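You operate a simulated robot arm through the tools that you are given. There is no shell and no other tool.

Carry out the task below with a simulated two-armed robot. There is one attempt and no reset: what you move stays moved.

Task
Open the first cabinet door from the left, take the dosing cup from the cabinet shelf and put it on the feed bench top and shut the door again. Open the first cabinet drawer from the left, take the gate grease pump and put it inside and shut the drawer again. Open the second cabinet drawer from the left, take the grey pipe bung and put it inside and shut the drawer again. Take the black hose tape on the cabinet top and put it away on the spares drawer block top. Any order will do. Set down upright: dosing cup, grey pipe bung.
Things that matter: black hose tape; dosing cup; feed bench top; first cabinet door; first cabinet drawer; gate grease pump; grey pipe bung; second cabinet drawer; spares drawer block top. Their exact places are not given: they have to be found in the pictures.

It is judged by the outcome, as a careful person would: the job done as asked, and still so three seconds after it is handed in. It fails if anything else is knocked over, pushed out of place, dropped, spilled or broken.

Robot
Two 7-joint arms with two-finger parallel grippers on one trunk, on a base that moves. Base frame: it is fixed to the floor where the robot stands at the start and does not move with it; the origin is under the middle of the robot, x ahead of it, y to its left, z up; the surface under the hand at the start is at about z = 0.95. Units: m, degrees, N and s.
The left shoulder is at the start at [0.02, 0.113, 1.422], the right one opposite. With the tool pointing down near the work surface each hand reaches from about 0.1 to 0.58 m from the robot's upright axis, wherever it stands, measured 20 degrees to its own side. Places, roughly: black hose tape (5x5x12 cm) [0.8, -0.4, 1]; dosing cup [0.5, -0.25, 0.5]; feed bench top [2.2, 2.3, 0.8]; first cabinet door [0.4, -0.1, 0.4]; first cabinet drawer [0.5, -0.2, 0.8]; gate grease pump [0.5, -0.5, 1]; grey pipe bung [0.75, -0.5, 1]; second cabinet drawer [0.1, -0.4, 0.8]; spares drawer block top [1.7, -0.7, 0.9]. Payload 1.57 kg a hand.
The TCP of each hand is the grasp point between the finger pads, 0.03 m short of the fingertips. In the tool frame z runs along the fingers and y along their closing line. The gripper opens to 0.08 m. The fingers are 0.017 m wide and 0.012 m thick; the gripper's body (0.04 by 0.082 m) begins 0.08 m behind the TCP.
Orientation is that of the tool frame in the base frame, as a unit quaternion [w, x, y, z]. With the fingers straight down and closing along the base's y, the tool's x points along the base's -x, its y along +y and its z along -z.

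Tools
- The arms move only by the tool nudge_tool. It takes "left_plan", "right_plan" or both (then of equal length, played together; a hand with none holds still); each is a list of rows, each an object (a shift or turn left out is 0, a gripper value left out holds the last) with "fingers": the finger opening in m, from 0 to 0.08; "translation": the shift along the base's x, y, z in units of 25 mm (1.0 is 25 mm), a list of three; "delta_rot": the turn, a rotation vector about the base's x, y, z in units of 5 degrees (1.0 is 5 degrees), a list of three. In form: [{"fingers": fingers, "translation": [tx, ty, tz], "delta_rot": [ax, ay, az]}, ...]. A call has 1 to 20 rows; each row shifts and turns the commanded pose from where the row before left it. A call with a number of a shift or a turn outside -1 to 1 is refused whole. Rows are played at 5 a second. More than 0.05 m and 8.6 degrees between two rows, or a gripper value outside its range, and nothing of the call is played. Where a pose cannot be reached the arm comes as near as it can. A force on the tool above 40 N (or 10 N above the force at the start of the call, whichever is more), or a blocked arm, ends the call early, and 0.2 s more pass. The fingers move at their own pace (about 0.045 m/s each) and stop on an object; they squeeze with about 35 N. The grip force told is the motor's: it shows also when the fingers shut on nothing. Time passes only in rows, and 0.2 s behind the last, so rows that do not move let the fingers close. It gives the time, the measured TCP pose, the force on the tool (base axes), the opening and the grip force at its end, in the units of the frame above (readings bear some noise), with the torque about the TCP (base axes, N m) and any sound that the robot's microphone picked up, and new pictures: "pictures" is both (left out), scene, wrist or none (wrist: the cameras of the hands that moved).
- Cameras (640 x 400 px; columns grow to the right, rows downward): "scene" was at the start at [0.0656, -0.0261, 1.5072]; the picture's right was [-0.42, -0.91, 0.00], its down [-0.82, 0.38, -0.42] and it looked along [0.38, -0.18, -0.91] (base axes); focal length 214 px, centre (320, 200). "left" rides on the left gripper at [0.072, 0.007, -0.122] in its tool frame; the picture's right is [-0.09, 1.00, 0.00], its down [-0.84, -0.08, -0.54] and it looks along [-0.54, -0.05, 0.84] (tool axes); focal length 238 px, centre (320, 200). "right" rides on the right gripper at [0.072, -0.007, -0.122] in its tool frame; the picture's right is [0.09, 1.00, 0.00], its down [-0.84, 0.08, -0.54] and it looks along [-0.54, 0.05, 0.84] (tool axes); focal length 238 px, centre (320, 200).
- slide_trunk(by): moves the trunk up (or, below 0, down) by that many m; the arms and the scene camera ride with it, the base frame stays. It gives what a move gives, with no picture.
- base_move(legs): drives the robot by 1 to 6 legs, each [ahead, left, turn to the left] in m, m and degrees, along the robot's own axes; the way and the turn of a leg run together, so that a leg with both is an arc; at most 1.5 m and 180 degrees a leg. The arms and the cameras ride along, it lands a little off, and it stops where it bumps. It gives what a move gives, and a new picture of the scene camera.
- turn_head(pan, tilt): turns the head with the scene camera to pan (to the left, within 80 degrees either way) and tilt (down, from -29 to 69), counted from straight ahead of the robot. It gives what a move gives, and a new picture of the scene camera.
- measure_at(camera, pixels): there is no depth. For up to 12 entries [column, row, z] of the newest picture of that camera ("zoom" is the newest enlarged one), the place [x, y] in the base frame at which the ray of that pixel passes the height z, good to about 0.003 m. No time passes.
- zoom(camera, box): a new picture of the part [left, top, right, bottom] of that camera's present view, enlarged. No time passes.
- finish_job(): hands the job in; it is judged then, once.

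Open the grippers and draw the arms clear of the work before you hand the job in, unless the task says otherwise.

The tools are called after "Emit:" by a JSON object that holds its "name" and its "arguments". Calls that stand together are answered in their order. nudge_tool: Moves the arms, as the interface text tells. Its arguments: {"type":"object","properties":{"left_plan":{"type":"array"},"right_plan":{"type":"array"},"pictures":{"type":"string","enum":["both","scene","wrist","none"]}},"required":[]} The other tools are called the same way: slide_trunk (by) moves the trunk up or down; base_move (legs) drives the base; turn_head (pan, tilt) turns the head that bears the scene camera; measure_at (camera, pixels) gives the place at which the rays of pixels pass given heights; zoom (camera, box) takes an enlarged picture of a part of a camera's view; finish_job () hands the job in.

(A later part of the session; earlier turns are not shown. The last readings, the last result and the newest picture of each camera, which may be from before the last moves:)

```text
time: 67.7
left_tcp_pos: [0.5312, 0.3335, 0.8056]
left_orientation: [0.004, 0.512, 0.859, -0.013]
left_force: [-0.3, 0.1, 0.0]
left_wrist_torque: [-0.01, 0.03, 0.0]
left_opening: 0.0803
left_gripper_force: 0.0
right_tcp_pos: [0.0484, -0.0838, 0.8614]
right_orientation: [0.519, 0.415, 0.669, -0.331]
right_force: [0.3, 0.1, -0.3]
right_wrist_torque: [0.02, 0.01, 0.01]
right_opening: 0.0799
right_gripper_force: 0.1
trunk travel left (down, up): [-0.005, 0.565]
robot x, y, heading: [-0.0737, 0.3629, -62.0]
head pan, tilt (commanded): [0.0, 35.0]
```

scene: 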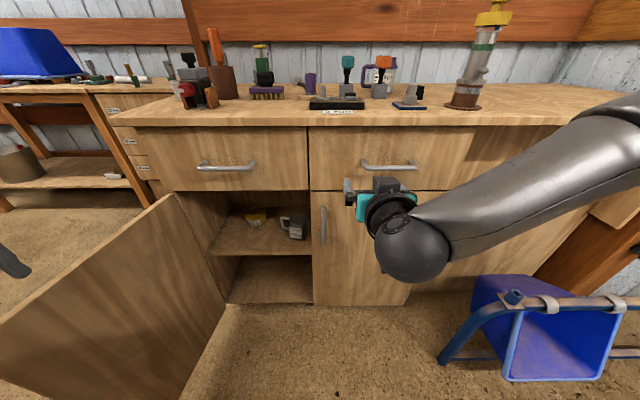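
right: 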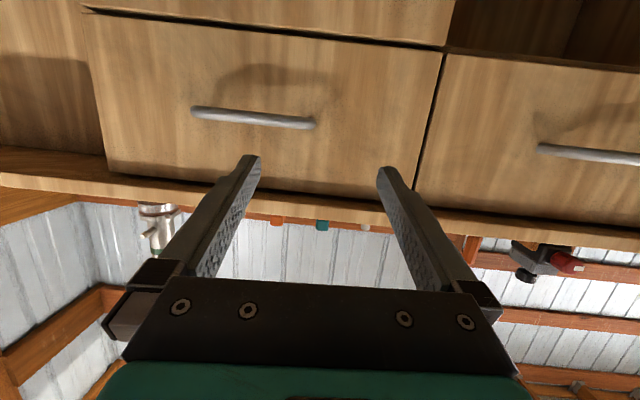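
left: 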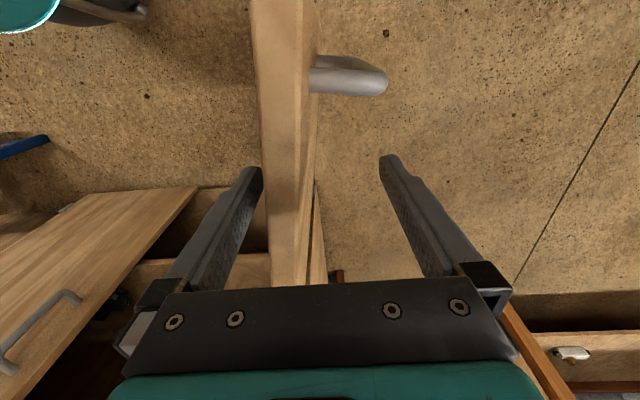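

I test whether the right hand can move straight down from here.

Emit:
{"name": "nudge_tool", "arguments": {"right_plan": [{"translation": [0, 0, -1]}, {"translation": [0, 0, -1]}, {"translation": [0, 0, -1]}], "pictures": "none"}}

```text
time: 68.5
left_tcp_pos: [0.5313, 0.335, 0.8061]
left_orientation: [0.005, 0.512, 0.859, -0.014]
left_force: [-0.1, 0.9, 0.4]
left_wrist_torque: [-0.01, -0.02, 0.02]
left_opening: 0.08
left_gripper_force: 0.0
right_tcp_pos: [0.0485, -0.0827, 0.8659]
right_orientation: [0.524, 0.412, 0.667, -0.332]
right_force: [0.2, -0.4, -0.1]
right_wrist_torque: [-0.04, 0.01, 0.0]
right_opening: 0.0799
right_gripper_force: 0.1
right hand out of reach, approached as far as the arm can: row 1, 2, 3
trunk travel left (down, up): [-0.005, 0.565]
robot x, y, heading: [-0.0754, 0.3633, -61.6]
head pan, tilt (commanded): [0.0, 35.0]
```

It does not descend, so I test by pitching the tool back two steps to learn whether the command follows the measured pose.

Emit:
{"name": "nudge_tool", "arguments": {"right_plan": [{"delta_rot": [1, 0.525, 0]}, {"delta_rot": [1, 0.525, 0]}], "pictures": "none"}}

```text
time: 69.1
left_tcp_pos: [0.5315, 0.3339, 0.8067]
left_orientation: [0.005, 0.512, 0.859, -0.013]
left_force: [-0.3, 0.3, -0.3]
left_wrist_torque: [-0.01, 0.02, -0.01]
left_opening: 0.08
left_gripper_force: 0.0
right_tcp_pos: [0.0499, -0.0841, 0.8659]
right_orientation: [0.457, 0.44, 0.716, -0.292]
right_force: [-0.1, -0.5, -0.3]
right_wrist_torque: [0.01, -0.04, 0.03]
right_opening: 0.08
right_gripper_force: 0.1
trunk travel left (down, up): [-0.005, 0.565]
robot x, y, heading: [-0.0784, 0.3644, -62.2]
head pan, tilt (commanded): [0.0, 35.0]
```

The command follows the measured pose, so the arm was simply folded too tightly near its shoulder. I back the base off 0.25 m to give the right arm room.

Emit:
{"name": "base_move", "arguments": {"legs": [[-0.25, 0.0, 0]]}}

```text
time: 70.9
left_tcp_pos: [0.4196, 0.5418, 0.807]
left_orientation: [0.004, 0.514, 0.858, -0.013]
left_force: [0.2, -0.8, 0.2]
left_wrist_torque: [-0.01, 0.0, -0.04]
left_opening: 0.0802
left_gripper_force: 0.1
right_tcp_pos: [-0.0647, 0.1282, 0.8656]
right_orientation: [0.457, 0.441, 0.715, -0.293]
right_force: [-0.4, 0.5, 0.1]
right_wrist_torque: [0.0, 0.02, 0.01]
right_opening: 0.08
right_gripper_force: 0.0
trunk travel left (down, up): [-0.005, 0.565]
robot x, y, heading: [-0.1913, 0.5703, -62.2]
head pan, tilt (commanded): [0.0, 35.0]
```

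scene: 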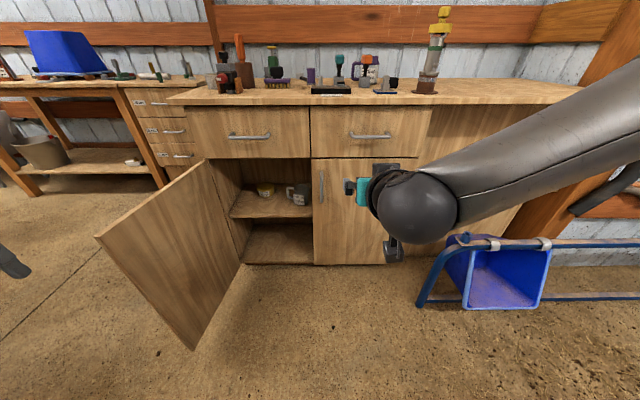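

Now there is 0.4 m between hand and cabinet. I move the right hand forward and down in small steps.

Emit:
{"name": "nudge_tool", "arguments": {"right_plan": [{"translation": [0.409, -0.779, -0.3]}, {"translation": [0.409, -0.779, -0.3]}, {"translation": [0.409, -0.779, -0.5]}, {"translation": [0.409, -0.779, -0.7]}, {"translation": [0.409, -0.779, -0.8]}, {"translation": [0.3, -0.57, -0.8]}, {"translation": [0.2, -0.4, -0.8]}, {"translation": [0.1, -0.2, -0.8]}], "pictures": "scene"}}

```text
time: 72.7
left_tcp_pos: [0.4198, 0.5422, 0.8067]
left_orientation: [0.005, 0.515, 0.857, -0.014]
left_force: [-0.5, -0.3, 0.0]
left_wrist_torque: [0.01, -0.02, -0.03]
left_opening: 0.0801
left_gripper_force: 0.1
right_tcp_pos: [-0.058, 0.0036, 0.7822]
right_orientation: [0.456, 0.442, 0.715, -0.293]
right_force: [0.4, 0.5, -0.7]
right_wrist_torque: [-0.02, 0.0, -0.02]
right_opening: 0.08
right_gripper_force: 0.1
right hand out of reach, approached as far as the arm can: row 4, 5, 6, 7, 8
trunk travel left (down, up): [-0.005, 0.565]
robot x, y, heading: [-0.1866, 0.5773, -62.2]
head pan, tilt (commanded): [0.0, 35.0]
```

scene: 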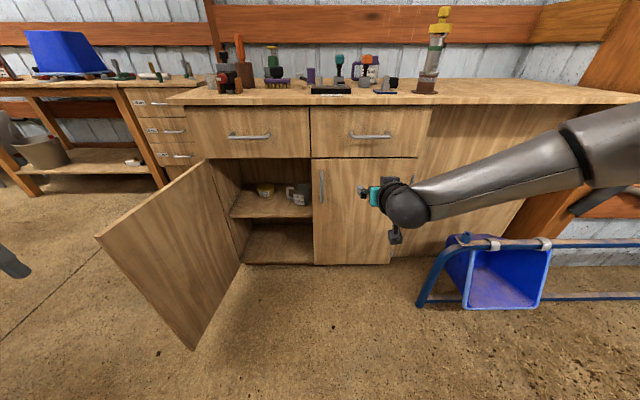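

The right arm's posture seems unfavourable. I pitch it back to pointing down and bring it in front of the chest (as the left arm was), then pitch forward from there.

Emit:
{"name": "nudge_tool", "arguments": {"right_plan": [{"translation": [0.027, 0.615, 0.07], "delta_rot": [1, 0.525, 0]}, {"translation": [0.027, 0.615, 0.07], "delta_rot": [1, 0.525, 0]}, {"translation": [0.027, 0.615, 0.07], "delta_rot": [1, 0.525, 0]}, {"translation": [0.027, 0.615, 0.07], "delta_rot": [1, 0.525, 0]}, {"translation": [0.027, 0.615, 0.07], "delta_rot": [1, 0.525, 0]}, {"translation": [0.027, 0.615, 0.07], "delta_rot": [1, 0.525, 0]}, {"translation": [0.027, 0.615, 0.07], "delta_rot": [1, 0.525, 0]}, {"translation": [0.027, 0.615, 0.07], "delta_rot": [1, 0.525, 0]}, {"translation": [0.027, 0.615, 0.07], "delta_rot": [1, 0.525, 0]}, {"translation": [0.027, 0.615, 0.07], "delta_rot": [1, 0.525, 0]}, {"translation": [0.027, 0.615, 0.07], "delta_rot": [1, 0.525, 0]}, {"translation": [0.027, 0.615, 0.07], "delta_rot": [0.6, 0.315, 0]}], "pictures": "scene"}}

```text
time: 75.3
left_tcp_pos: [0.4201, 0.5423, 0.8068]
left_orientation: [0.004, 0.515, 0.857, -0.014]
left_force: [0.3, 0.4, -0.2]
left_wrist_torque: [0.0, 0.0, 0.02]
left_opening: 0.0799
left_gripper_force: 0.1
right_tcp_pos: [-0.0832, 0.188, 0.8114]
right_orientation: [-0.005, 0.517, 0.856, -0.014]
right_force: [0.8, 0.1, 0.3]
right_wrist_torque: [0.01, 0.0, 0.0]
right_opening: 0.08
right_gripper_force: 0.0
right hand out of reach, approached as far as the arm can: row 9, 10, 11, 12
trunk travel left (down, up): [-0.005, 0.565]
robot x, y, heading: [-0.1887, 0.5736, -62.2]
head pan, tilt (commanded): [0.0, 35.0]
```

scene: 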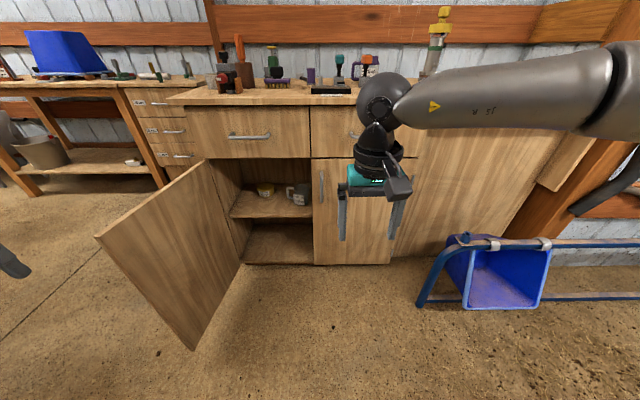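

The right hand is now pointing down in front of the chest. I repeat the same pitch-and-lower move that worked for the left hand.

Emit:
{"name": "nudge_tool", "arguments": {"right_plan": [{"translation": [0.03, -0.14, -0.475], "delta_rot": [-1, -0.525, 0]}, {"translation": [0.03, -0.14, -0.475], "delta_rot": [-1, -0.525, 0]}, {"translation": [0.03, -0.14, -0.475], "delta_rot": [-1, -0.525, 0]}, {"translation": [0.03, -0.14, -0.475], "delta_rot": [-1, -0.525, 0]}, {"translation": [0.03, -0.14, -0.475], "delta_rot": [-1, -0.525, 0]}, {"translation": [0.03, -0.14, -0.475], "delta_rot": [-1, -0.525, 0]}, {"translation": [0.03, -0.14, -0.475], "delta_rot": [-1, -0.525, 0]}, {"translation": [0.03, -0.14, -0.475], "delta_rot": [-1, -0.525, 0]}, {"translation": [0.03, -0.14, -0.475], "delta_rot": [-1, -0.525, 0]}, {"translation": [0.03, -0.14, -0.475], "delta_rot": [-1, -0.525, 0]}, {"translation": [0.03, -0.14, -0.475], "delta_rot": [-1, -0.525, 0]}, {"translation": [0.03, -0.14, -0.475], "delta_rot": [-1, -0.525, 0]}, {"translation": [0.03, -0.14, -0.475], "delta_rot": [-1, -0.525, 0]}, {"translation": [0.03, -0.14, -0.475], "delta_rot": [-1, -0.525, 0]}, {"translation": [0.03, -0.14, -0.475], "delta_rot": [-1, -0.525, 0]}, {"translation": [0.03, -0.14, -0.475], "delta_rot": [-1, -0.525, 0]}]}}

```text
time: 78.7
left_tcp_pos: [0.4209, 0.5429, 0.8058]
left_orientation: [0.004, 0.514, 0.858, -0.014]
left_force: [0.8, -0.5, -0.2]
left_wrist_torque: [-0.01, -0.03, -0.02]
left_opening: 0.08
left_gripper_force: 0.1
right_tcp_pos: [-0.0861, 0.1099, 0.8397]
right_orientation: [0.495, 0.429, 0.683, -0.322]
right_force: [0.1, -0.1, 1.3]
right_wrist_torque: [-0.04, -0.02, 0.0]
right_opening: 0.0801
right_gripper_force: 0.0
right hand out of reach, approached as far as the arm can: row 7, 8, 9, 10, 11, 12, 13, 14, 15, 16
trunk travel left (down, up): [-0.005, 0.565]
robot x, y, heading: [-0.1931, 0.5697, -62.2]
head pan, tilt (commanded): [0.0, 35.0]
```

scene: 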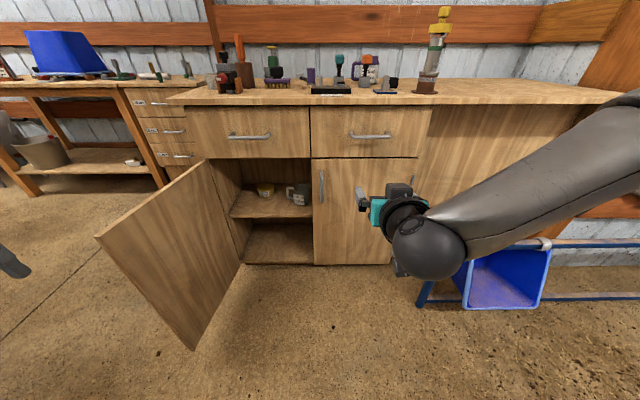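
right: 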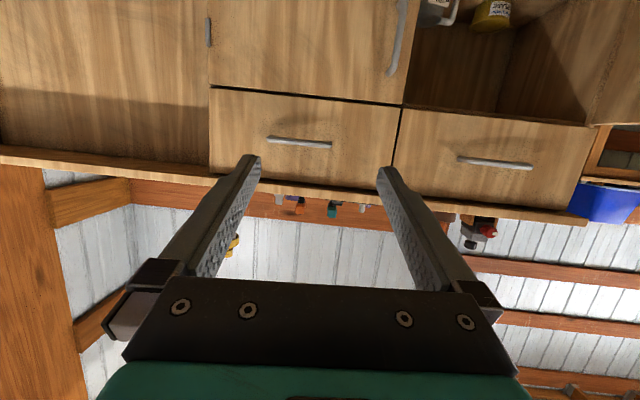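

The right arm cannot take that posture, but the left one can, so the left hand will fetch the cup. I swing the right hand back down and aside and bring the left hand (beyond the door's end) in front of the chest.

Emit:
{"name": "nudge_tool", "arguments": {"left_plan": [{"translation": [-0.781, -0.616, 0.03]}, {"translation": [-0.781, -0.616, 0.03]}, {"translation": [-0.781, -0.616, 0.03]}, {"translation": [-0.781, -0.616, 0.03]}, {"translation": [-0.781, -0.616, 0.03]}, {"translation": [-0.781, -0.616, 0.03]}, {"translation": [-0.781, -0.616, 0.03]}, {"translation": [-0.781, -0.616, 0.03]}, {"translation": [-0.781, -0.616, 0.03]}, {"translation": [-0.781, -0.616, 0.03]}, {"translation": [-0.781, -0.616, 0.03]}, {"translation": [-0.781, -0.616, 0.03]}, {"translation": [-0.781, -0.616, 0.03]}, {"translation": [-0.781, -0.616, 0.03]}, {"translation": [-0.781, -0.616, 0.03]}, {"translation": [-0.781, -0.616, 0.03]}, {"translation": [-0.781, -0.616, 0.03]}, {"translation": [-0.781, -0.616, 0.03]}, {"translation": [-0.781, -0.616, 0.03]}, {"translation": [-0.781, -0.616, 0.03]}], "right_plan": [{"translation": [-0.71, 0.164, 0], "delta_rot": [0.987, 0.518, 0]}, {"translation": [-0.71, 0.164, 0], "delta_rot": [0.987, 0.518, 0]}, {"translation": [-0.71, 0.164, 0], "delta_rot": [0.987, 0.518, 0]}, {"translation": [-0.71, 0.164, 0], "delta_rot": [0.987, 0.518, 0]}, {"translation": [-0.71, 0.164, 0], "delta_rot": [0.987, 0.518, 0]}, {"translation": [-0.71, 0.164, 0], "delta_rot": [0.987, 0.518, 0]}, {"translation": [-0.71, 0.164, 0], "delta_rot": [0.987, 0.518, 0]}, {"translation": [-0.71, 0.164, 0], "delta_rot": [0.987, 0.518, 0]}, {"translation": [-0.71, 0.164, 0], "delta_rot": [0.987, 0.518, 0]}, {"translation": [-0.71, 0.164, 0], "delta_rot": [0.987, 0.518, 0]}, {"translation": [-0.71, 0.164, 0], "delta_rot": [0.987, 0.518, 0]}, {"translation": [-0.71, 0.164, 0], "delta_rot": [0.987, 0.518, 0]}, {"translation": [-0.71, 0.164, 0], "delta_rot": [0.987, 0.518, 0]}, {"translation": [0, 0, 0]}, {"translation": [0, 0, 0]}, {"translation": [0, 0, 0]}, {"translation": [0, 0, 0]}, {"translation": [0, 0, 0]}, {"translation": [0, 0, 0]}, {"translation": [0, 0, 0]}], "pictures": "scene"}}

```text
time: 82.9
left_tcp_pos: [0.028, 0.236, 0.8229]
left_orientation: [0.004, 0.515, 0.857, -0.014]
left_force: [-0.8, 0.1, 0.2]
left_wrist_torque: [0.01, 0.02, 0.0]
left_opening: 0.08
left_gripper_force: 0.0
right_tcp_pos: [-0.3156, 0.1649, 0.8421]
right_orientation: [-0.012, 0.517, 0.856, -0.021]
right_force: [-0.5, 0.5, -0.1]
right_wrist_torque: [0.0, -0.01, -0.01]
right_opening: 0.0802
right_gripper_force: 0.1
trunk travel left (down, up): [-0.005, 0.565]
robot x, y, heading: [-0.1886, 0.5737, -62.3]
head pan, tilt (commanded): [0.0, 35.0]
```

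scene: 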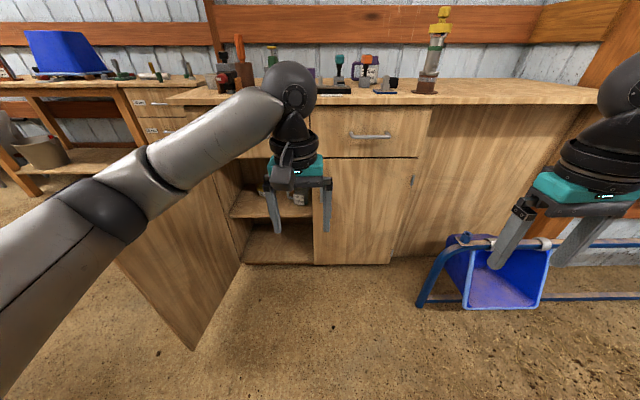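

The left hand is back in front of the chest. I pitch it forward and lower it, drifting left toward the opening.

Emit:
{"name": "nudge_tool", "arguments": {"left_plan": [{"translation": [0.277, 0.01, -0.475], "delta_rot": [-1, -0.525, 0]}, {"translation": [0.277, 0.01, -0.475], "delta_rot": [-1, -0.525, 0]}, {"translation": [0.277, 0.01, -0.475], "delta_rot": [-1, -0.525, 0]}, {"translation": [0.277, 0.01, -0.475], "delta_rot": [-1, -0.525, 0]}, {"translation": [0.277, 0.01, -0.475], "delta_rot": [-1, -0.525, 0]}, {"translation": [0.277, 0.01, -0.475], "delta_rot": [-1, -0.525, 0]}, {"translation": [0.277, 0.01, -0.475], "delta_rot": [-1, -0.525, 0]}, {"translation": [0.277, 0.01, -0.475], "delta_rot": [-1, -0.525, 0]}, {"translation": [0.277, 0.01, -0.475], "delta_rot": [-1, -0.525, 0]}, {"translation": [0.277, 0.01, -0.475], "delta_rot": [-1, -0.525, 0]}, {"translation": [0.277, 0.01, -0.475], "delta_rot": [-1, -0.525, 0]}, {"translation": [0.277, 0.01, -0.475], "delta_rot": [-1, -0.525, 0]}, {"translation": [0.277, 0.01, -0.475], "delta_rot": [-1, -0.525, 0]}, {"translation": [0.277, 0.01, -0.475], "delta_rot": [-1, -0.525, 0]}, {"translation": [0.277, 0.01, -0.475], "delta_rot": [-1, -0.525, 0]}, {"translation": [0.277, 0.01, -0.475], "delta_rot": [-1, -0.525, 0]}]}}

```text
time: 86.3
left_tcp_pos: [0.139, 0.2359, 0.6316]
left_orientation: [0.608, 0.365, 0.595, -0.379]
left_force: [0.1, -0.2, 0.9]
left_wrist_torque: [0.01, 0.0, 0.0]
left_opening: 0.0799
left_gripper_force: 0.1
right_tcp_pos: [-0.314, 0.1635, 0.8419]
right_orientation: [-0.012, 0.516, 0.856, -0.022]
right_force: [0.2, -0.2, 0.6]
right_wrist_torque: [-0.03, -0.03, 0.03]
right_opening: 0.0802
right_gripper_force: 0.1
trunk travel left (down, up): [-0.005, 0.565]
robot x, y, heading: [-0.19, 0.5751, -62.5]
head pan, tilt (commanded): [0.0, 35.0]
```

scene: 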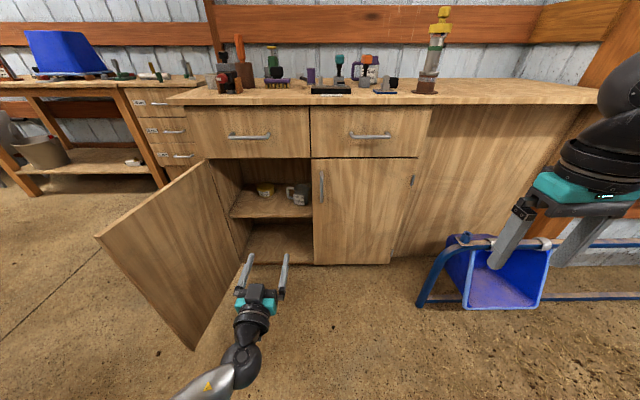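
left: 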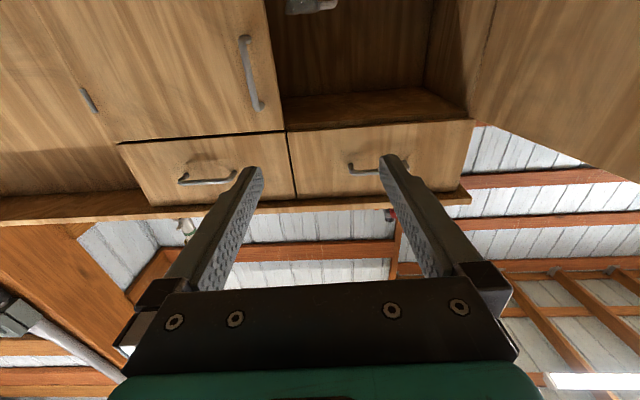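

The left hand now points into the cabinet direction at z=0.63. I lower it to the cup handle's height (z≈0.475) and align to s≈0.33.

Emit:
{"name": "nudge_tool", "arguments": {"left_plan": [{"translation": [0.152, 0.08, -0.897]}, {"translation": [0.152, 0.08, -0.897]}, {"translation": [0.152, 0.08, -0.897]}, {"translation": [0.152, 0.08, -0.897]}, {"translation": [0.152, 0.08, -0.897]}, {"translation": [0.152, 0.08, -0.897]}, {"translation": [0.152, 0.08, -0.897]}]}}

```text
time: 87.9
left_tcp_pos: [0.1676, 0.2524, 0.4745]
left_orientation: [0.608, 0.364, 0.594, -0.381]
left_force: [0.2, 1.0, -0.2]
left_wrist_torque: [-0.03, -0.03, -0.01]
left_opening: 0.08
left_gripper_force: 0.0
right_tcp_pos: [-0.3158, 0.1643, 0.8421]
right_orientation: [-0.012, 0.517, 0.856, -0.022]
right_force: [0.2, -0.4, 0.5]
right_wrist_torque: [0.0, 0.01, 0.02]
right_opening: 0.08
right_gripper_force: 0.1
trunk travel left (down, up): [-0.005, 0.565]
robot x, y, heading: [-0.189, 0.5741, -62.3]
head pan, tilt (commanded): [0.0, 35.0]
```

scene: 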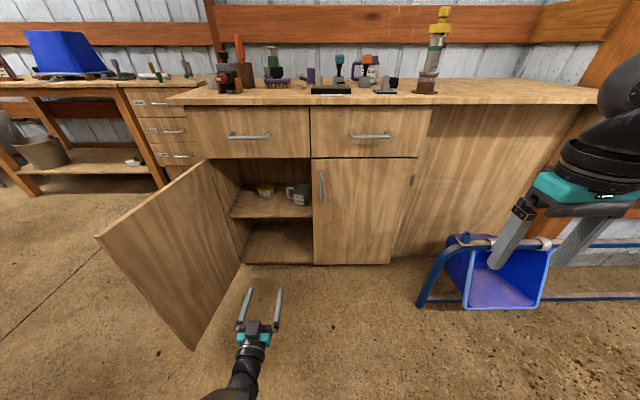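
left: 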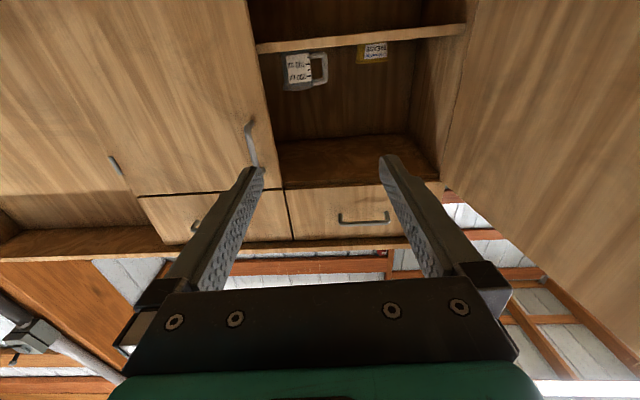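

The wrist view shows the cup upside down at (300,70) with its handle at (322,68), lined up with the gripper's middle. I narrow the fingers and drive the base forward 0.3 m.

Emit:
{"name": "nudge_tool", "arguments": {"left_plan": [{"fingers": 0.032}, {"fingers": 0.032}, {"fingers": 0.032}], "pictures": "none"}}

Emit:
{"name": "base_move", "arguments": {"legs": [[0.3, 0.0, 0]]}}

Emit:
{"name": "zoom", "arguments": {"camera": "left", "box": [200, 0, 440, 180]}}

```text
time: 88.7
left_tcp_pos: [0.1682, 0.2524, 0.4743]
left_orientation: [0.608, 0.364, 0.595, -0.378]
left_force: [0.5, -0.4, 0.7]
left_wrist_torque: [-0.02, 0.0, -0.02]
left_opening: 0.0321
left_gripper_force: 0.2
right_tcp_pos: [-0.3141, 0.1641, 0.8441]
right_orientation: [-0.012, 0.517, 0.856, -0.021]
right_force: [-0.2, 0.1, 0.4]
right_wrist_torque: [0.02, -0.03, 0.01]
right_opening: 0.0801
right_gripper_force: 0.1
trunk travel left (down, up): [-0.005, 0.565]
robot x, y, heading: [-0.1919, 0.5762, -62.5]
head pan, tilt (commanded): [0.0, 35.0]
```

```text
time: 90.7
left_tcp_pos: [0.3087, -0.0155, 0.4737]
left_orientation: [0.609, 0.364, 0.595, -0.378]
left_force: [-0.6, -0.8, 0.4]
left_wrist_torque: [-0.01, 0.01, 0.01]
left_opening: 0.0319
left_gripper_force: 0.0
right_tcp_pos: [-0.1746, -0.1034, 0.8423]
right_orientation: [-0.012, 0.517, 0.856, -0.022]
right_force: [-0.6, -0.7, -0.2]
right_wrist_torque: [-0.02, 0.0, -0.02]
right_opening: 0.0801
right_gripper_force: 0.1
trunk travel left (down, up): [-0.005, 0.565]
robot x, y, heading: [-0.0485, 0.3067, -62.1]
head pan, tilt (commanded): [0.0, 35.0]
```

scene: 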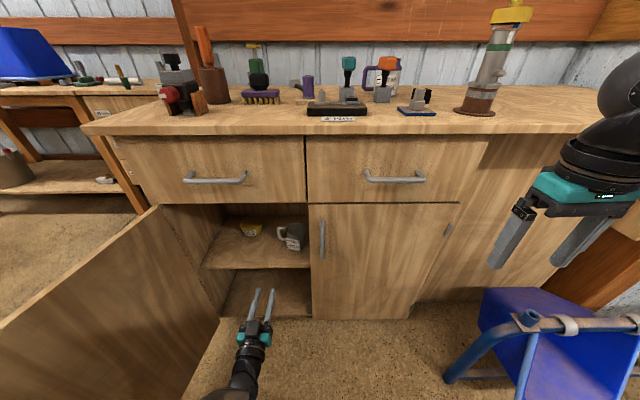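

```text
2.22 times, centred on (320, 90) of left
```

zoom: 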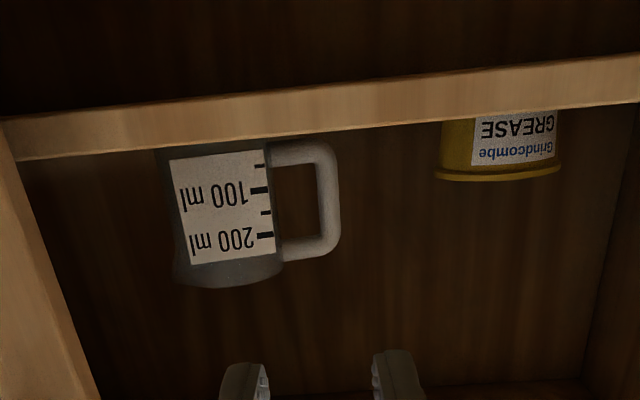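

The camera shows the handle loop clearly: bar at zoom x≈328, body edge ≈278, bar centre z≈0.465. I tilt the fingers 15° down (to keep the wrist camera clear of the shelf edge), shift 7 mm left, then drive 0.13 m further in.

Emit:
{"name": "nudge_tool", "arguments": {"left_plan": [{"translation": [0.083, 0.043, -0.08], "delta_rot": [0.974, 0.511, 0]}, {"translation": [0.083, 0.043, -0.08], "delta_rot": [0.974, 0.511, 0]}, {"translation": [0.083, 0.043, -0.08], "delta_rot": [0.974, 0.511, 0]}], "pictures": "none"}}

Emit:
{"name": "base_move", "arguments": {"legs": [[0.13, 0.0, 0]]}}

Emit:
{"name": "zoom", "arguments": {"camera": "left", "box": [160, 0, 480, 240]}}

```text
time: 91.5
left_tcp_pos: [0.317, -0.0106, 0.4683]
left_orientation: [0.515, 0.412, 0.678, -0.323]
left_force: [-0.2, 0.5, 0.3]
left_wrist_torque: [-0.01, 0.0, -0.01]
left_opening: 0.0319
left_gripper_force: 0.1
right_tcp_pos: [-0.1729, -0.1039, 0.8418]
right_orientation: [-0.011, 0.516, 0.856, -0.022]
right_force: [-0.7, -0.1, 0.0]
right_wrist_torque: [0.0, 0.01, 0.0]
right_opening: 0.08
right_gripper_force: 0.1
trunk travel left (down, up): [-0.005, 0.565]
robot x, y, heading: [-0.0489, 0.307, -62.2]
head pan, tilt (commanded): [0.0, 35.0]
```

```text
time: 92.8
left_tcp_pos: [0.3765, -0.1199, 0.4673]
left_orientation: [0.517, 0.411, 0.679, -0.322]
left_force: [0.3, 0.2, 1.0]
left_wrist_torque: [0.01, -0.01, 0.03]
left_opening: 0.0319
left_gripper_force: 0.1
right_tcp_pos: [-0.1132, -0.2144, 0.8432]
right_orientation: [-0.012, 0.513, 0.858, -0.022]
right_force: [0.3, -0.7, -0.1]
right_wrist_torque: [-0.03, 0.03, 0.01]
right_opening: 0.08
right_gripper_force: 0.1
trunk travel left (down, up): [-0.005, 0.565]
robot x, y, heading: [0.0097, 0.1951, -62.0]
head pan, tilt (commanded): [0.0, 35.0]
```

scene: 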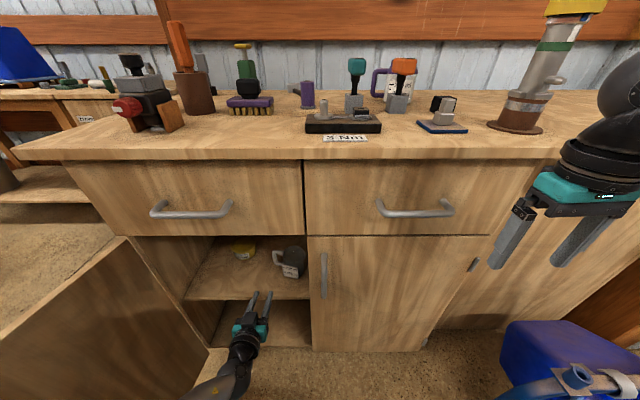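

```text
1.67 times, centred on (320, 120) of left
```

zoom: 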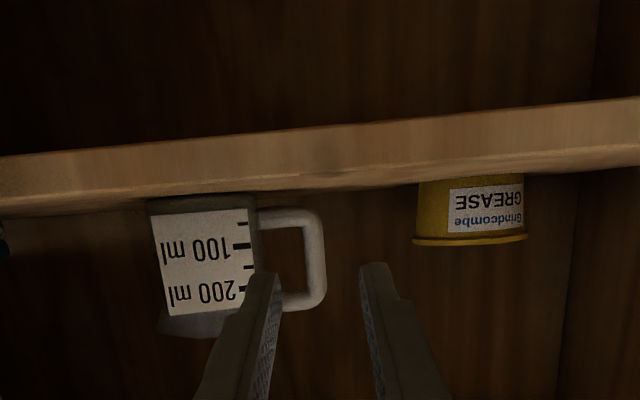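

The gap between bar and cup body lies about 7 mm further right than the finger. I shift 7 mm right and advance three steps, then check.

Emit:
{"name": "nudge_tool", "arguments": {"left_plan": [{"translation": [-0.237, -0.125, -0.08]}, {"translation": [0.45, -0.857, 0]}, {"translation": [0.45, -0.857, 0]}, {"translation": [0.45, -0.857, 0]}], "pictures": "wrist"}}

Emit:
{"name": "zoom", "arguments": {"camera": "left", "box": [160, 0, 480, 240]}}

```text
time: 93.8
left_tcp_pos: [0.4054, -0.1883, 0.4674]
left_orientation: [0.516, 0.411, 0.679, -0.322]
left_force: [0.5, -0.3, -0.7]
left_wrist_torque: [-0.01, 0.01, -0.02]
left_opening: 0.0321
left_gripper_force: 0.0
right_tcp_pos: [-0.1121, -0.2145, 0.8409]
right_orientation: [-0.012, 0.513, 0.858, -0.022]
right_force: [0.5, -0.4, 0.0]
right_wrist_torque: [0.01, 0.0, 0.02]
right_opening: 0.0802
right_gripper_force: 0.1
trunk travel left (down, up): [-0.005, 0.565]
robot x, y, heading: [0.0101, 0.196, -61.7]
head pan, tilt (commanded): [0.0, 35.0]
```

left: 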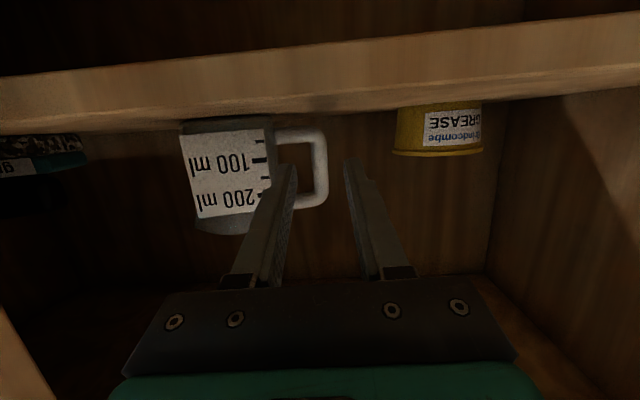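

```text
1.67 times, centred on (320, 120) of left
```

zoom: 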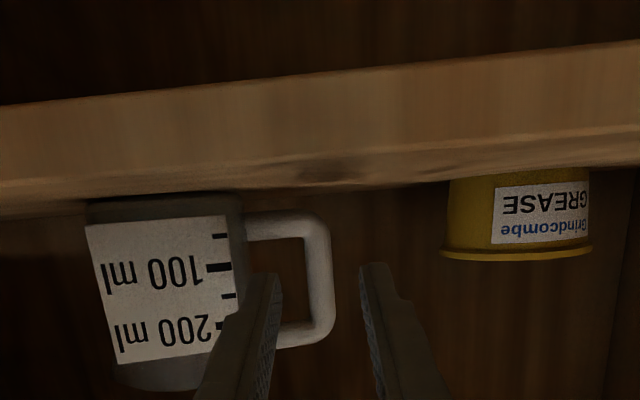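

Alignment looks right (finger centre vs gap within ~2 mm). I advance two more steps so the right-hand finger enters the handle loop.

Emit:
{"name": "nudge_tool", "arguments": {"left_plan": [{"translation": [0.45, -0.857, 0]}, {"translation": [0.45, -0.857, 0]}], "pictures": "wrist"}}

Emit:
{"name": "zoom", "arguments": {"camera": "left", "box": [160, 0, 480, 240]}}

```text
time: 94.4
left_tcp_pos: [0.4287, -0.2296, 0.4676]
left_orientation: [0.516, 0.411, 0.679, -0.322]
left_force: [0.6, 0.5, -0.5]
left_wrist_torque: [0.01, -0.01, 0.05]
left_opening: 0.0319
left_gripper_force: 0.1
right_tcp_pos: [-0.1127, -0.2138, 0.8433]
right_orientation: [-0.011, 0.514, 0.858, -0.021]
right_force: [-0.9, 0.4, 0.4]
right_wrist_torque: [-0.02, -0.02, 0.0]
right_opening: 0.0802
right_gripper_force: 0.0
trunk travel left (down, up): [-0.005, 0.565]
robot x, y, heading: [0.0109, 0.1966, -61.9]
head pan, tilt (commanded): [0.0, 35.0]
```

left: 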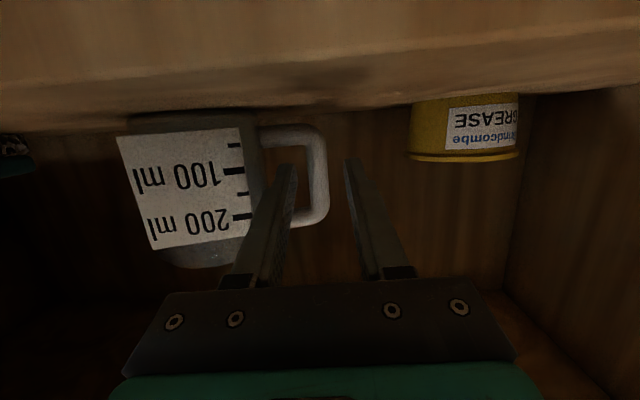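

```text
1.67 times, centred on (320, 120) of left
```

zoom: 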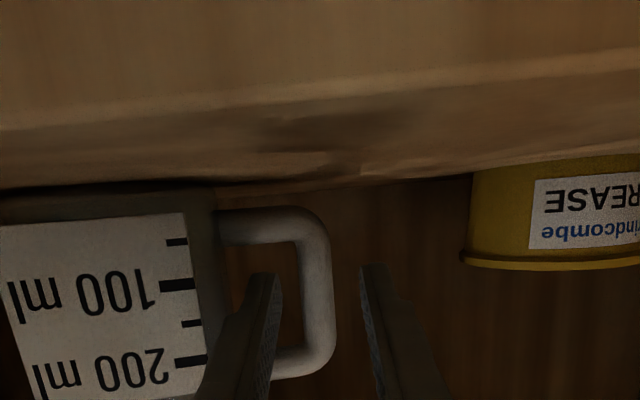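

By the growth of the handle in the picture it is still about 38 mm ahead of the TCP, and the wrist camera is getting close to the shelf edge. I tilt the fingers to 30° down (raising 8 mm) so the camera rides higher, then advance 30 mm.

Emit:
{"name": "nudge_tool", "arguments": {"left_plan": [{"translation": [0, 0, 0.107], "delta_rot": [0.8854, 0.4648, 0]}, {"translation": [0, 0, 0.107], "delta_rot": [0.8854, 0.4648, 0]}, {"translation": [0, 0, 0.107], "delta_rot": [0.8854, 0.4648, 0]}, {"translation": [0.279, -0.531, 0]}, {"translation": [0.279, -0.531, 0]}], "pictures": "wrist"}}

Emit:
{"name": "zoom", "arguments": {"camera": "left", "box": [160, 60, 480, 300]}}

```text
time: 95.6
left_tcp_pos: [0.4422, -0.2545, 0.4744]
left_orientation: [0.423, 0.448, 0.742, -0.265]
left_force: [0.7, 0.0, -0.3]
left_wrist_torque: [0.04, 0.03, 0.01]
left_opening: 0.0322
left_gripper_force: 0.0
right_tcp_pos: [-0.1128, -0.2162, 0.8424]
right_orientation: [-0.012, 0.514, 0.857, -0.021]
right_force: [0.0, 1.1, 0.8]
right_wrist_torque: [0.01, 0.0, -0.02]
right_opening: 0.08
right_gripper_force: 0.1
trunk travel left (down, up): [-0.005, 0.565]
robot x, y, heading: [0.0128, 0.196, -62.0]
head pan, tilt (commanded): [0.0, 35.0]
```

left: 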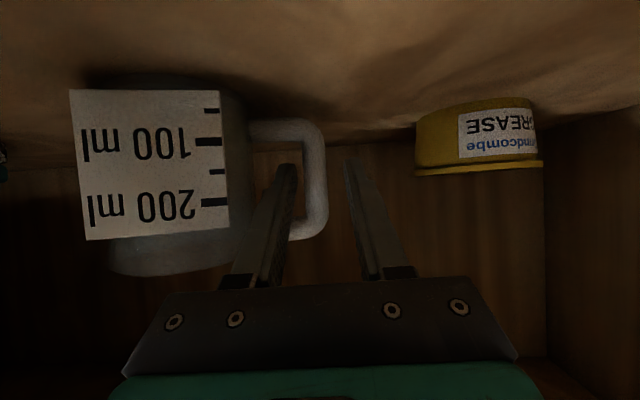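

```text
1.67 times, centred on (320, 180) of left
```

zoom: 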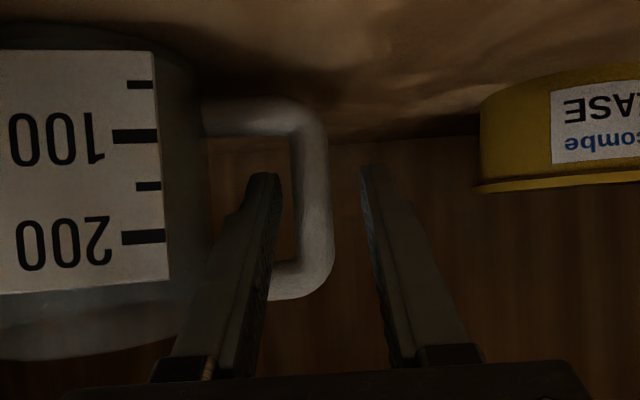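

The bar is now about 17 mm ahead of the TCP with the tip just past it. I advance 12 mm more and close the fingers on the bar.

Emit:
{"name": "nudge_tool", "arguments": {"left_plan": [{"translation": [0.223, -0.425, 0]}, {"fingers": 0.0}, {"fingers": 0.0}, {"fingers": 0.0}, {"fingers": 0.0}], "pictures": "wrist"}}

Emit:
{"name": "zoom", "arguments": {"camera": "left", "box": [160, 60, 480, 300]}}

```text
time: 96.8
left_tcp_pos: [0.4466, -0.2657, 0.4742]
left_orientation: [0.424, 0.447, 0.742, -0.265]
left_force: [0.4, 1.2, 0.2]
left_wrist_torque: [0.01, -0.04, 0.0]
left_opening: 0.0138
left_gripper_force: 30.3
right_tcp_pos: [-0.1135, -0.2143, 0.8428]
right_orientation: [-0.012, 0.514, 0.858, -0.021]
right_force: [0.3, 0.4, -0.3]
right_wrist_torque: [0.02, 0.02, -0.05]
right_opening: 0.0798
right_gripper_force: 0.1
trunk travel left (down, up): [-0.005, 0.565]
robot x, y, heading: [0.0126, 0.196, -61.9]
head pan, tilt (commanded): [0.0, 35.0]
```

left: 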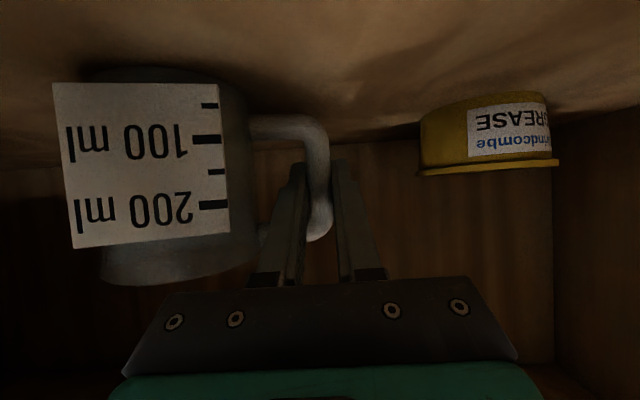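

```text
1.67 times, centred on (320, 180) of left
```

zoom: 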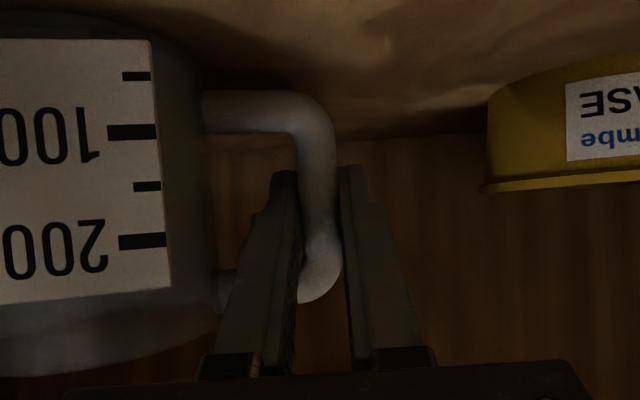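

The bar is held (opening 0.0138, 30 N). I lift the cup 30 mm and check that it hangs upright.

Emit:
{"name": "nudge_tool", "arguments": {"left_plan": [{"translation": [0, 0, 0.4]}, {"translation": [0, 0, 0.4]}, {"translation": [0, 0, 0.4]}]}}

```text
time: 97.6
left_tcp_pos: [0.4462, -0.2656, 0.5051]
left_orientation: [0.422, 0.448, 0.742, -0.265]
left_force: [-0.1, -1.0, -1.1]
left_wrist_torque: [0.04, -0.07, 0.0]
left_opening: 0.0137
left_gripper_force: 30.7
right_tcp_pos: [-0.1124, -0.2142, 0.8425]
right_orientation: [-0.012, 0.514, 0.858, -0.022]
right_force: [-0.4, 0.5, 0.2]
right_wrist_torque: [0.0, -0.01, 0.0]
right_opening: 0.08
right_gripper_force: 0.0
trunk travel left (down, up): [-0.005, 0.565]
robot x, y, heading: [0.0116, 0.196, -61.6]
head pan, tilt (commanded): [0.0, 35.0]
```

scene: 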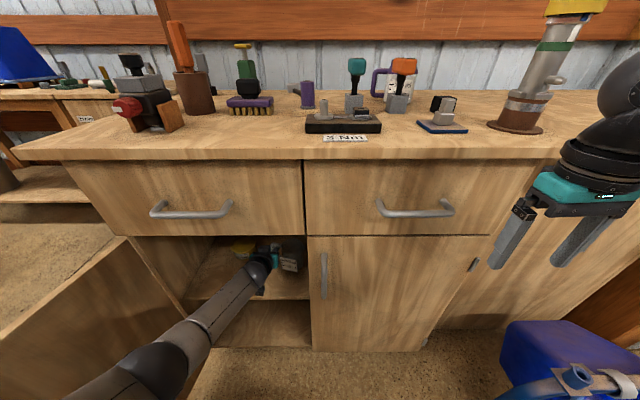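
left: 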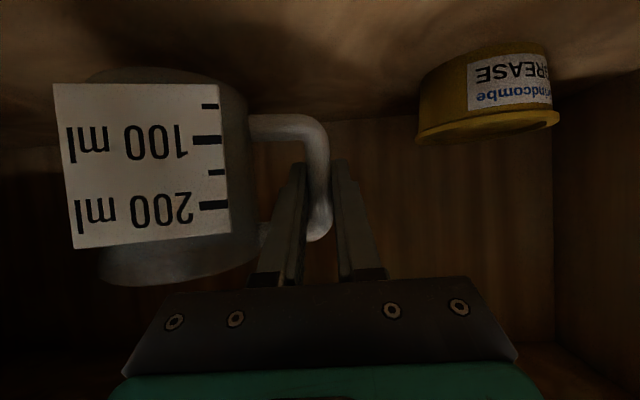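

The cup hangs upright with the hand. I shift 3 cm left, away from the frame, and draw it out with the arm, then back the base away.

Emit:
{"name": "nudge_tool", "arguments": {"left_plan": [{"translation": [0.53, 0.28, 0]}, {"translation": [0.53, 0.28, 0]}, {"translation": [-0.44, 0.84, 0]}, {"translation": [-0.44, 0.84, 0]}, {"translation": [-0.44, 0.84, 0]}, {"translation": [-0.44, 0.84, 0]}, {"translation": [-0.44, 0.84, 0]}]}}

```text
time: 99.2
left_tcp_pos: [0.4204, -0.1484, 0.5045]
left_orientation: [0.424, 0.447, 0.742, -0.265]
left_force: [-0.1, 0.2, -0.8]
left_wrist_torque: [0.02, -0.07, -0.04]
left_opening: 0.0138
left_gripper_force: 30.2
right_tcp_pos: [-0.1128, -0.216, 0.8438]
right_orientation: [-0.011, 0.514, 0.858, -0.022]
right_force: [-0.2, -0.2, -0.3]
right_wrist_torque: [-0.01, -0.03, 0.04]
right_opening: 0.0799
right_gripper_force: 0.1
trunk travel left (down, up): [-0.005, 0.565]
robot x, y, heading: [0.0114, 0.1982, -61.8]
head pan, tilt (commanded): [0.0, 35.0]
```

scene: 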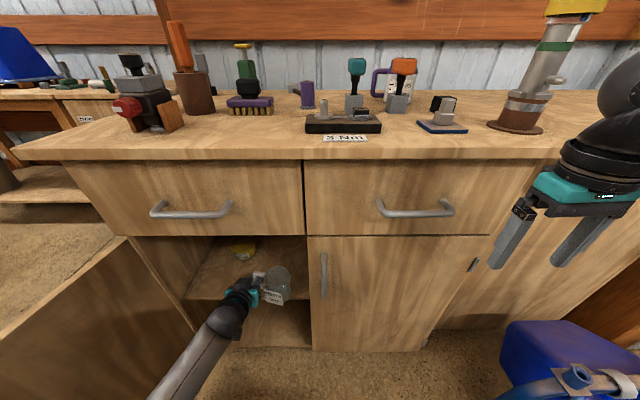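
left: 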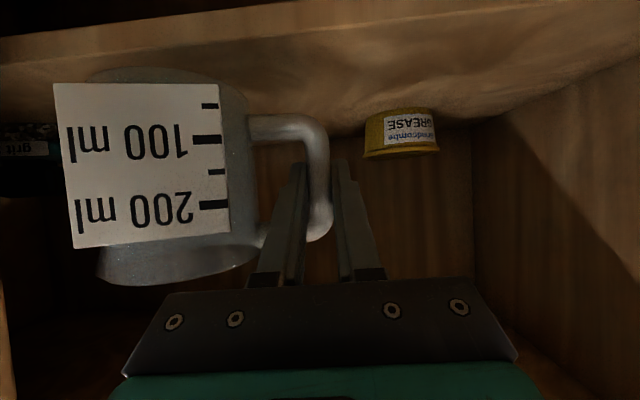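

The cup is coming out clear of the frame. I back the base straight off by 0.45 m.

Emit:
{"name": "base_move", "arguments": {"legs": [[-0.45, 0.0, 0]]}}

```text
time: 102.0
left_tcp_pos: [0.2019, 0.2575, 0.5047]
left_orientation: [0.423, 0.448, 0.741, -0.266]
left_force: [-0.4, -0.7, -0.5]
left_wrist_torque: [0.01, -0.06, 0.02]
left_opening: 0.0137
left_gripper_force: 30.4
right_tcp_pos: [-0.3307, 0.1924, 0.8421]
right_orientation: [-0.012, 0.515, 0.857, -0.021]
right_force: [0.7, -0.9, -0.5]
right_wrist_torque: [-0.01, 0.02, 0.03]
right_opening: 0.0795
right_gripper_force: 0.0
trunk travel left (down, up): [-0.005, 0.565]
robot x, y, heading: [-0.2044, 0.6062, -62.0]
head pan, tilt (commanded): [0.0, 35.0]
```

scene: 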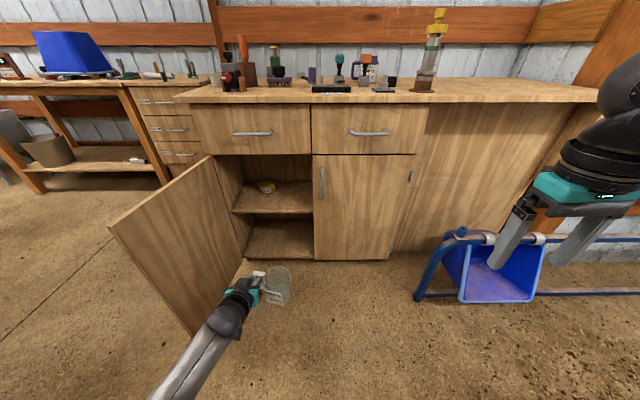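

The cup is clear of the cabinet. I raise the trunk so the cup travels at about 0.9 m and turn left to look for the way to the feed bench.

Emit:
{"name": "slide_trunk", "arguments": {"by": 0.4}}

Emit:
{"name": "base_move", "arguments": {"legs": [[0, 0, 100]]}}

Emit:
{"name": "turn_head", "arguments": {"pan": 0, "tilt": 20}}

```text
time: 105.8
left_tcp_pos: [0.2009, 0.258, 0.9045]
left_orientation: [0.424, 0.447, 0.741, -0.266]
left_force: [-0.4, -0.1, -0.9]
left_wrist_torque: [0.02, -0.04, -0.02]
left_opening: 0.0138
left_gripper_force: 30.2
right_tcp_pos: [-0.3309, 0.1925, 1.2417]
right_orientation: [-0.013, 0.515, 0.857, -0.02]
right_force: [-0.6, 0.2, -0.2]
right_wrist_torque: [0.01, 0.03, -0.01]
right_opening: 0.0799
right_gripper_force: 0.1
trunk travel left (down, up): [-0.405, 0.165]
robot x, y, heading: [-0.2065, 0.606, -61.9]
head pan, tilt (commanded): [0.0, 35.0]
```

```text
time: 110.3
left_tcp_pos: [0.0872, 1.0487, 0.9059]
left_orientation: [0.48, -0.258, 0.826, 0.142]
left_force: [0.3, -0.3, -1.1]
left_wrist_torque: [0.0, 0.05, -0.01]
left_opening: 0.0138
left_gripper_force: 30.5
right_tcp_pos: [0.2179, 0.5306, 1.2422]
right_orientation: [0.008, -0.301, 0.953, -0.023]
right_force: [0.8, -0.2, -1.1]
right_wrist_torque: [0.0, 0.0, -0.01]
right_opening: 0.0798
right_gripper_force: 0.0
trunk travel left (down, up): [-0.405, 0.165]
robot x, y, heading: [-0.2055, 0.6011, 35.1]
head pan, tilt (commanded): [0.0, 35.0]
```

scene: 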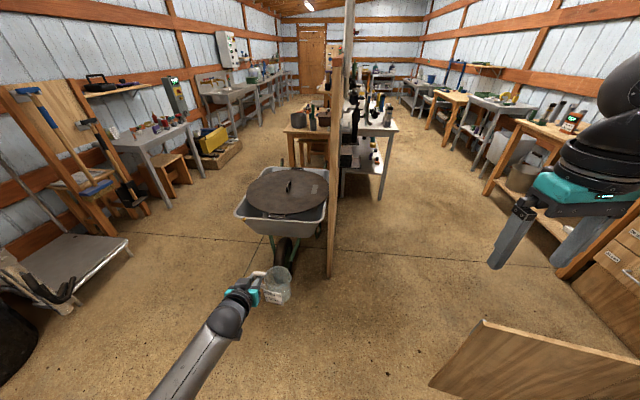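

```text
time: 111.1
left_tcp_pos: [0.0873, 1.0496, 0.9045]
left_orientation: [0.48, -0.259, 0.826, 0.142]
left_force: [0.3, 0.4, -0.1]
left_wrist_torque: [0.06, -0.01, -0.01]
left_opening: 0.0139
left_gripper_force: 30.2
right_tcp_pos: [0.2183, 0.5295, 1.2424]
right_orientation: [0.007, -0.301, 0.953, -0.022]
right_force: [-0.2, 0.4, 0.0]
right_wrist_torque: [0.01, 0.01, -0.01]
right_opening: 0.0801
right_gripper_force: 0.1
trunk travel left (down, up): [-0.405, 0.165]
robot x, y, heading: [-0.2057, 0.5994, 35.1]
head pan, tilt (commanded): [0.0, 20.0]
```

scene: 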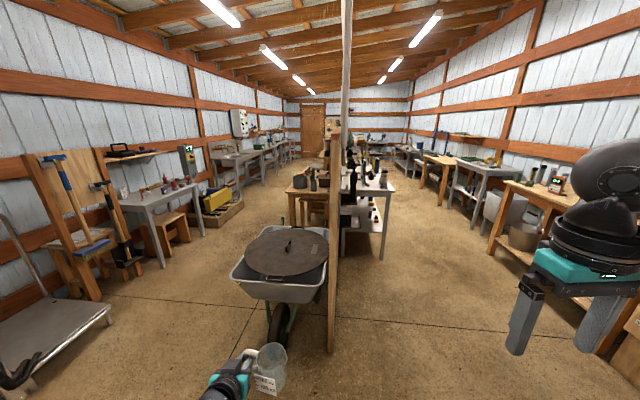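

Ahead I see the partition, the wheelbarrow left of it and behind that a wooden bench at (305,190). I zoom in and measure the bench and the wheelbarrow.

Emit:
{"name": "zoom", "arguments": {"camera": "scene", "box": [200, 140, 360, 300]}}

Emit:
{"name": "measure_at", "arguments": {"camera": "scene", "pixels": [[290, 190, 0.8], [328, 190, 0.8], [295, 225, 0.0], [232, 278, 0.3], [270, 345, 0.0], [305, 290, 0.4], [330, 350, 0.0], [160, 268, 0.0], [310, 190, 0.8], [240, 205, 0.0]]}}

```text
2.50 times, centred on (280, 220) of scene
```

zoom: 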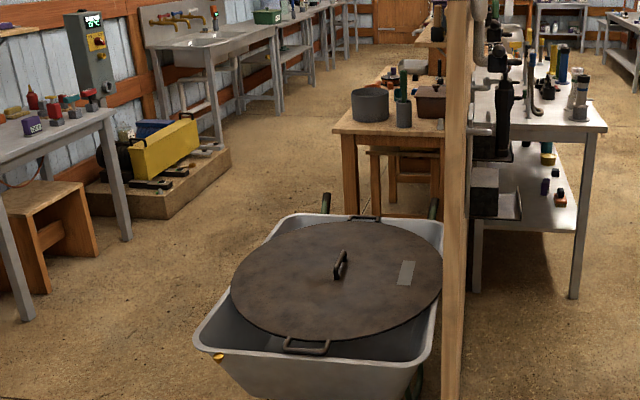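

```text
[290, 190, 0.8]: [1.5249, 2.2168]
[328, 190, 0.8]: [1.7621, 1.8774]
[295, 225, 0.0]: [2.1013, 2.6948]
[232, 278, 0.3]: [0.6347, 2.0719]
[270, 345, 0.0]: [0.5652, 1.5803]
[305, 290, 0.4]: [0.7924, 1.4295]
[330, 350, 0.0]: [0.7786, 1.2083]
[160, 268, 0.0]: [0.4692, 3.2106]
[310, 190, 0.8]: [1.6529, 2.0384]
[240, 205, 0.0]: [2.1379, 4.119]
```

The bench's near end is at roughly (1.5-1.8, 1.9-2.2), so I must pass left of the wheelbarrow. I check the trolley and left table positions before driving.

Emit:
{"name": "measure_at", "arguments": {"camera": "scene", "pixels": [[112, 312, 0.1], [60, 335, 0.1], [165, 265, 0.0], [205, 235, 0.0], [230, 225, 0.1], [118, 275, 0.0], [235, 280, 0.35], [100, 300, 0.2]]}}

Emit:
{"name": "turn_head", "arguments": {"pan": 60, "tilt": 30}}

```text
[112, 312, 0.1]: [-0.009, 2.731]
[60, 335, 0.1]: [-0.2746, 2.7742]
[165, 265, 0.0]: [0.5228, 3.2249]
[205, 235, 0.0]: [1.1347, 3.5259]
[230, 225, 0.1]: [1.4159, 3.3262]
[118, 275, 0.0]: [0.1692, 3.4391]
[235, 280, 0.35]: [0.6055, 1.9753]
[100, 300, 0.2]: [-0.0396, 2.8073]
```

```text
time: 112.4
left_tcp_pos: [0.0873, 1.0491, 0.9046]
left_orientation: [0.479, -0.258, 0.827, 0.141]
left_force: [1.4, -0.3, -2.1]
left_wrist_torque: [0.02, 0.04, 0.0]
left_opening: 0.0137
left_gripper_force: 30.4
right_tcp_pos: [0.2179, 0.53, 1.2432]
right_orientation: [0.008, -0.301, 0.953, -0.023]
right_force: [0.8, 0.1, -0.3]
right_wrist_torque: [0.01, -0.03, 0.0]
right_opening: 0.08
right_gripper_force: 0.0
trunk travel left (down, up): [-0.405, 0.165]
robot x, y, heading: [-0.2045, 0.6012, 35.0]
head pan, tilt (commanded): [60.0, 30.0]
```

scene: 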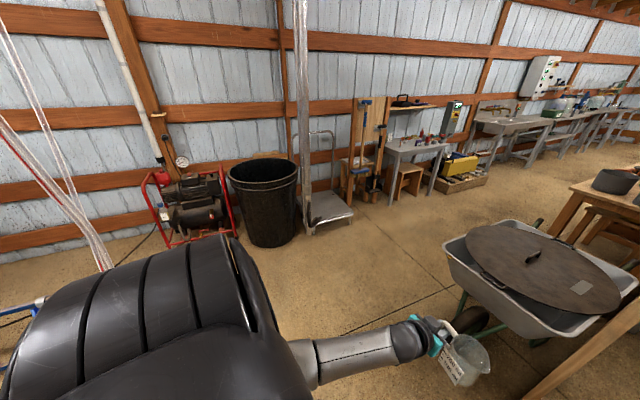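

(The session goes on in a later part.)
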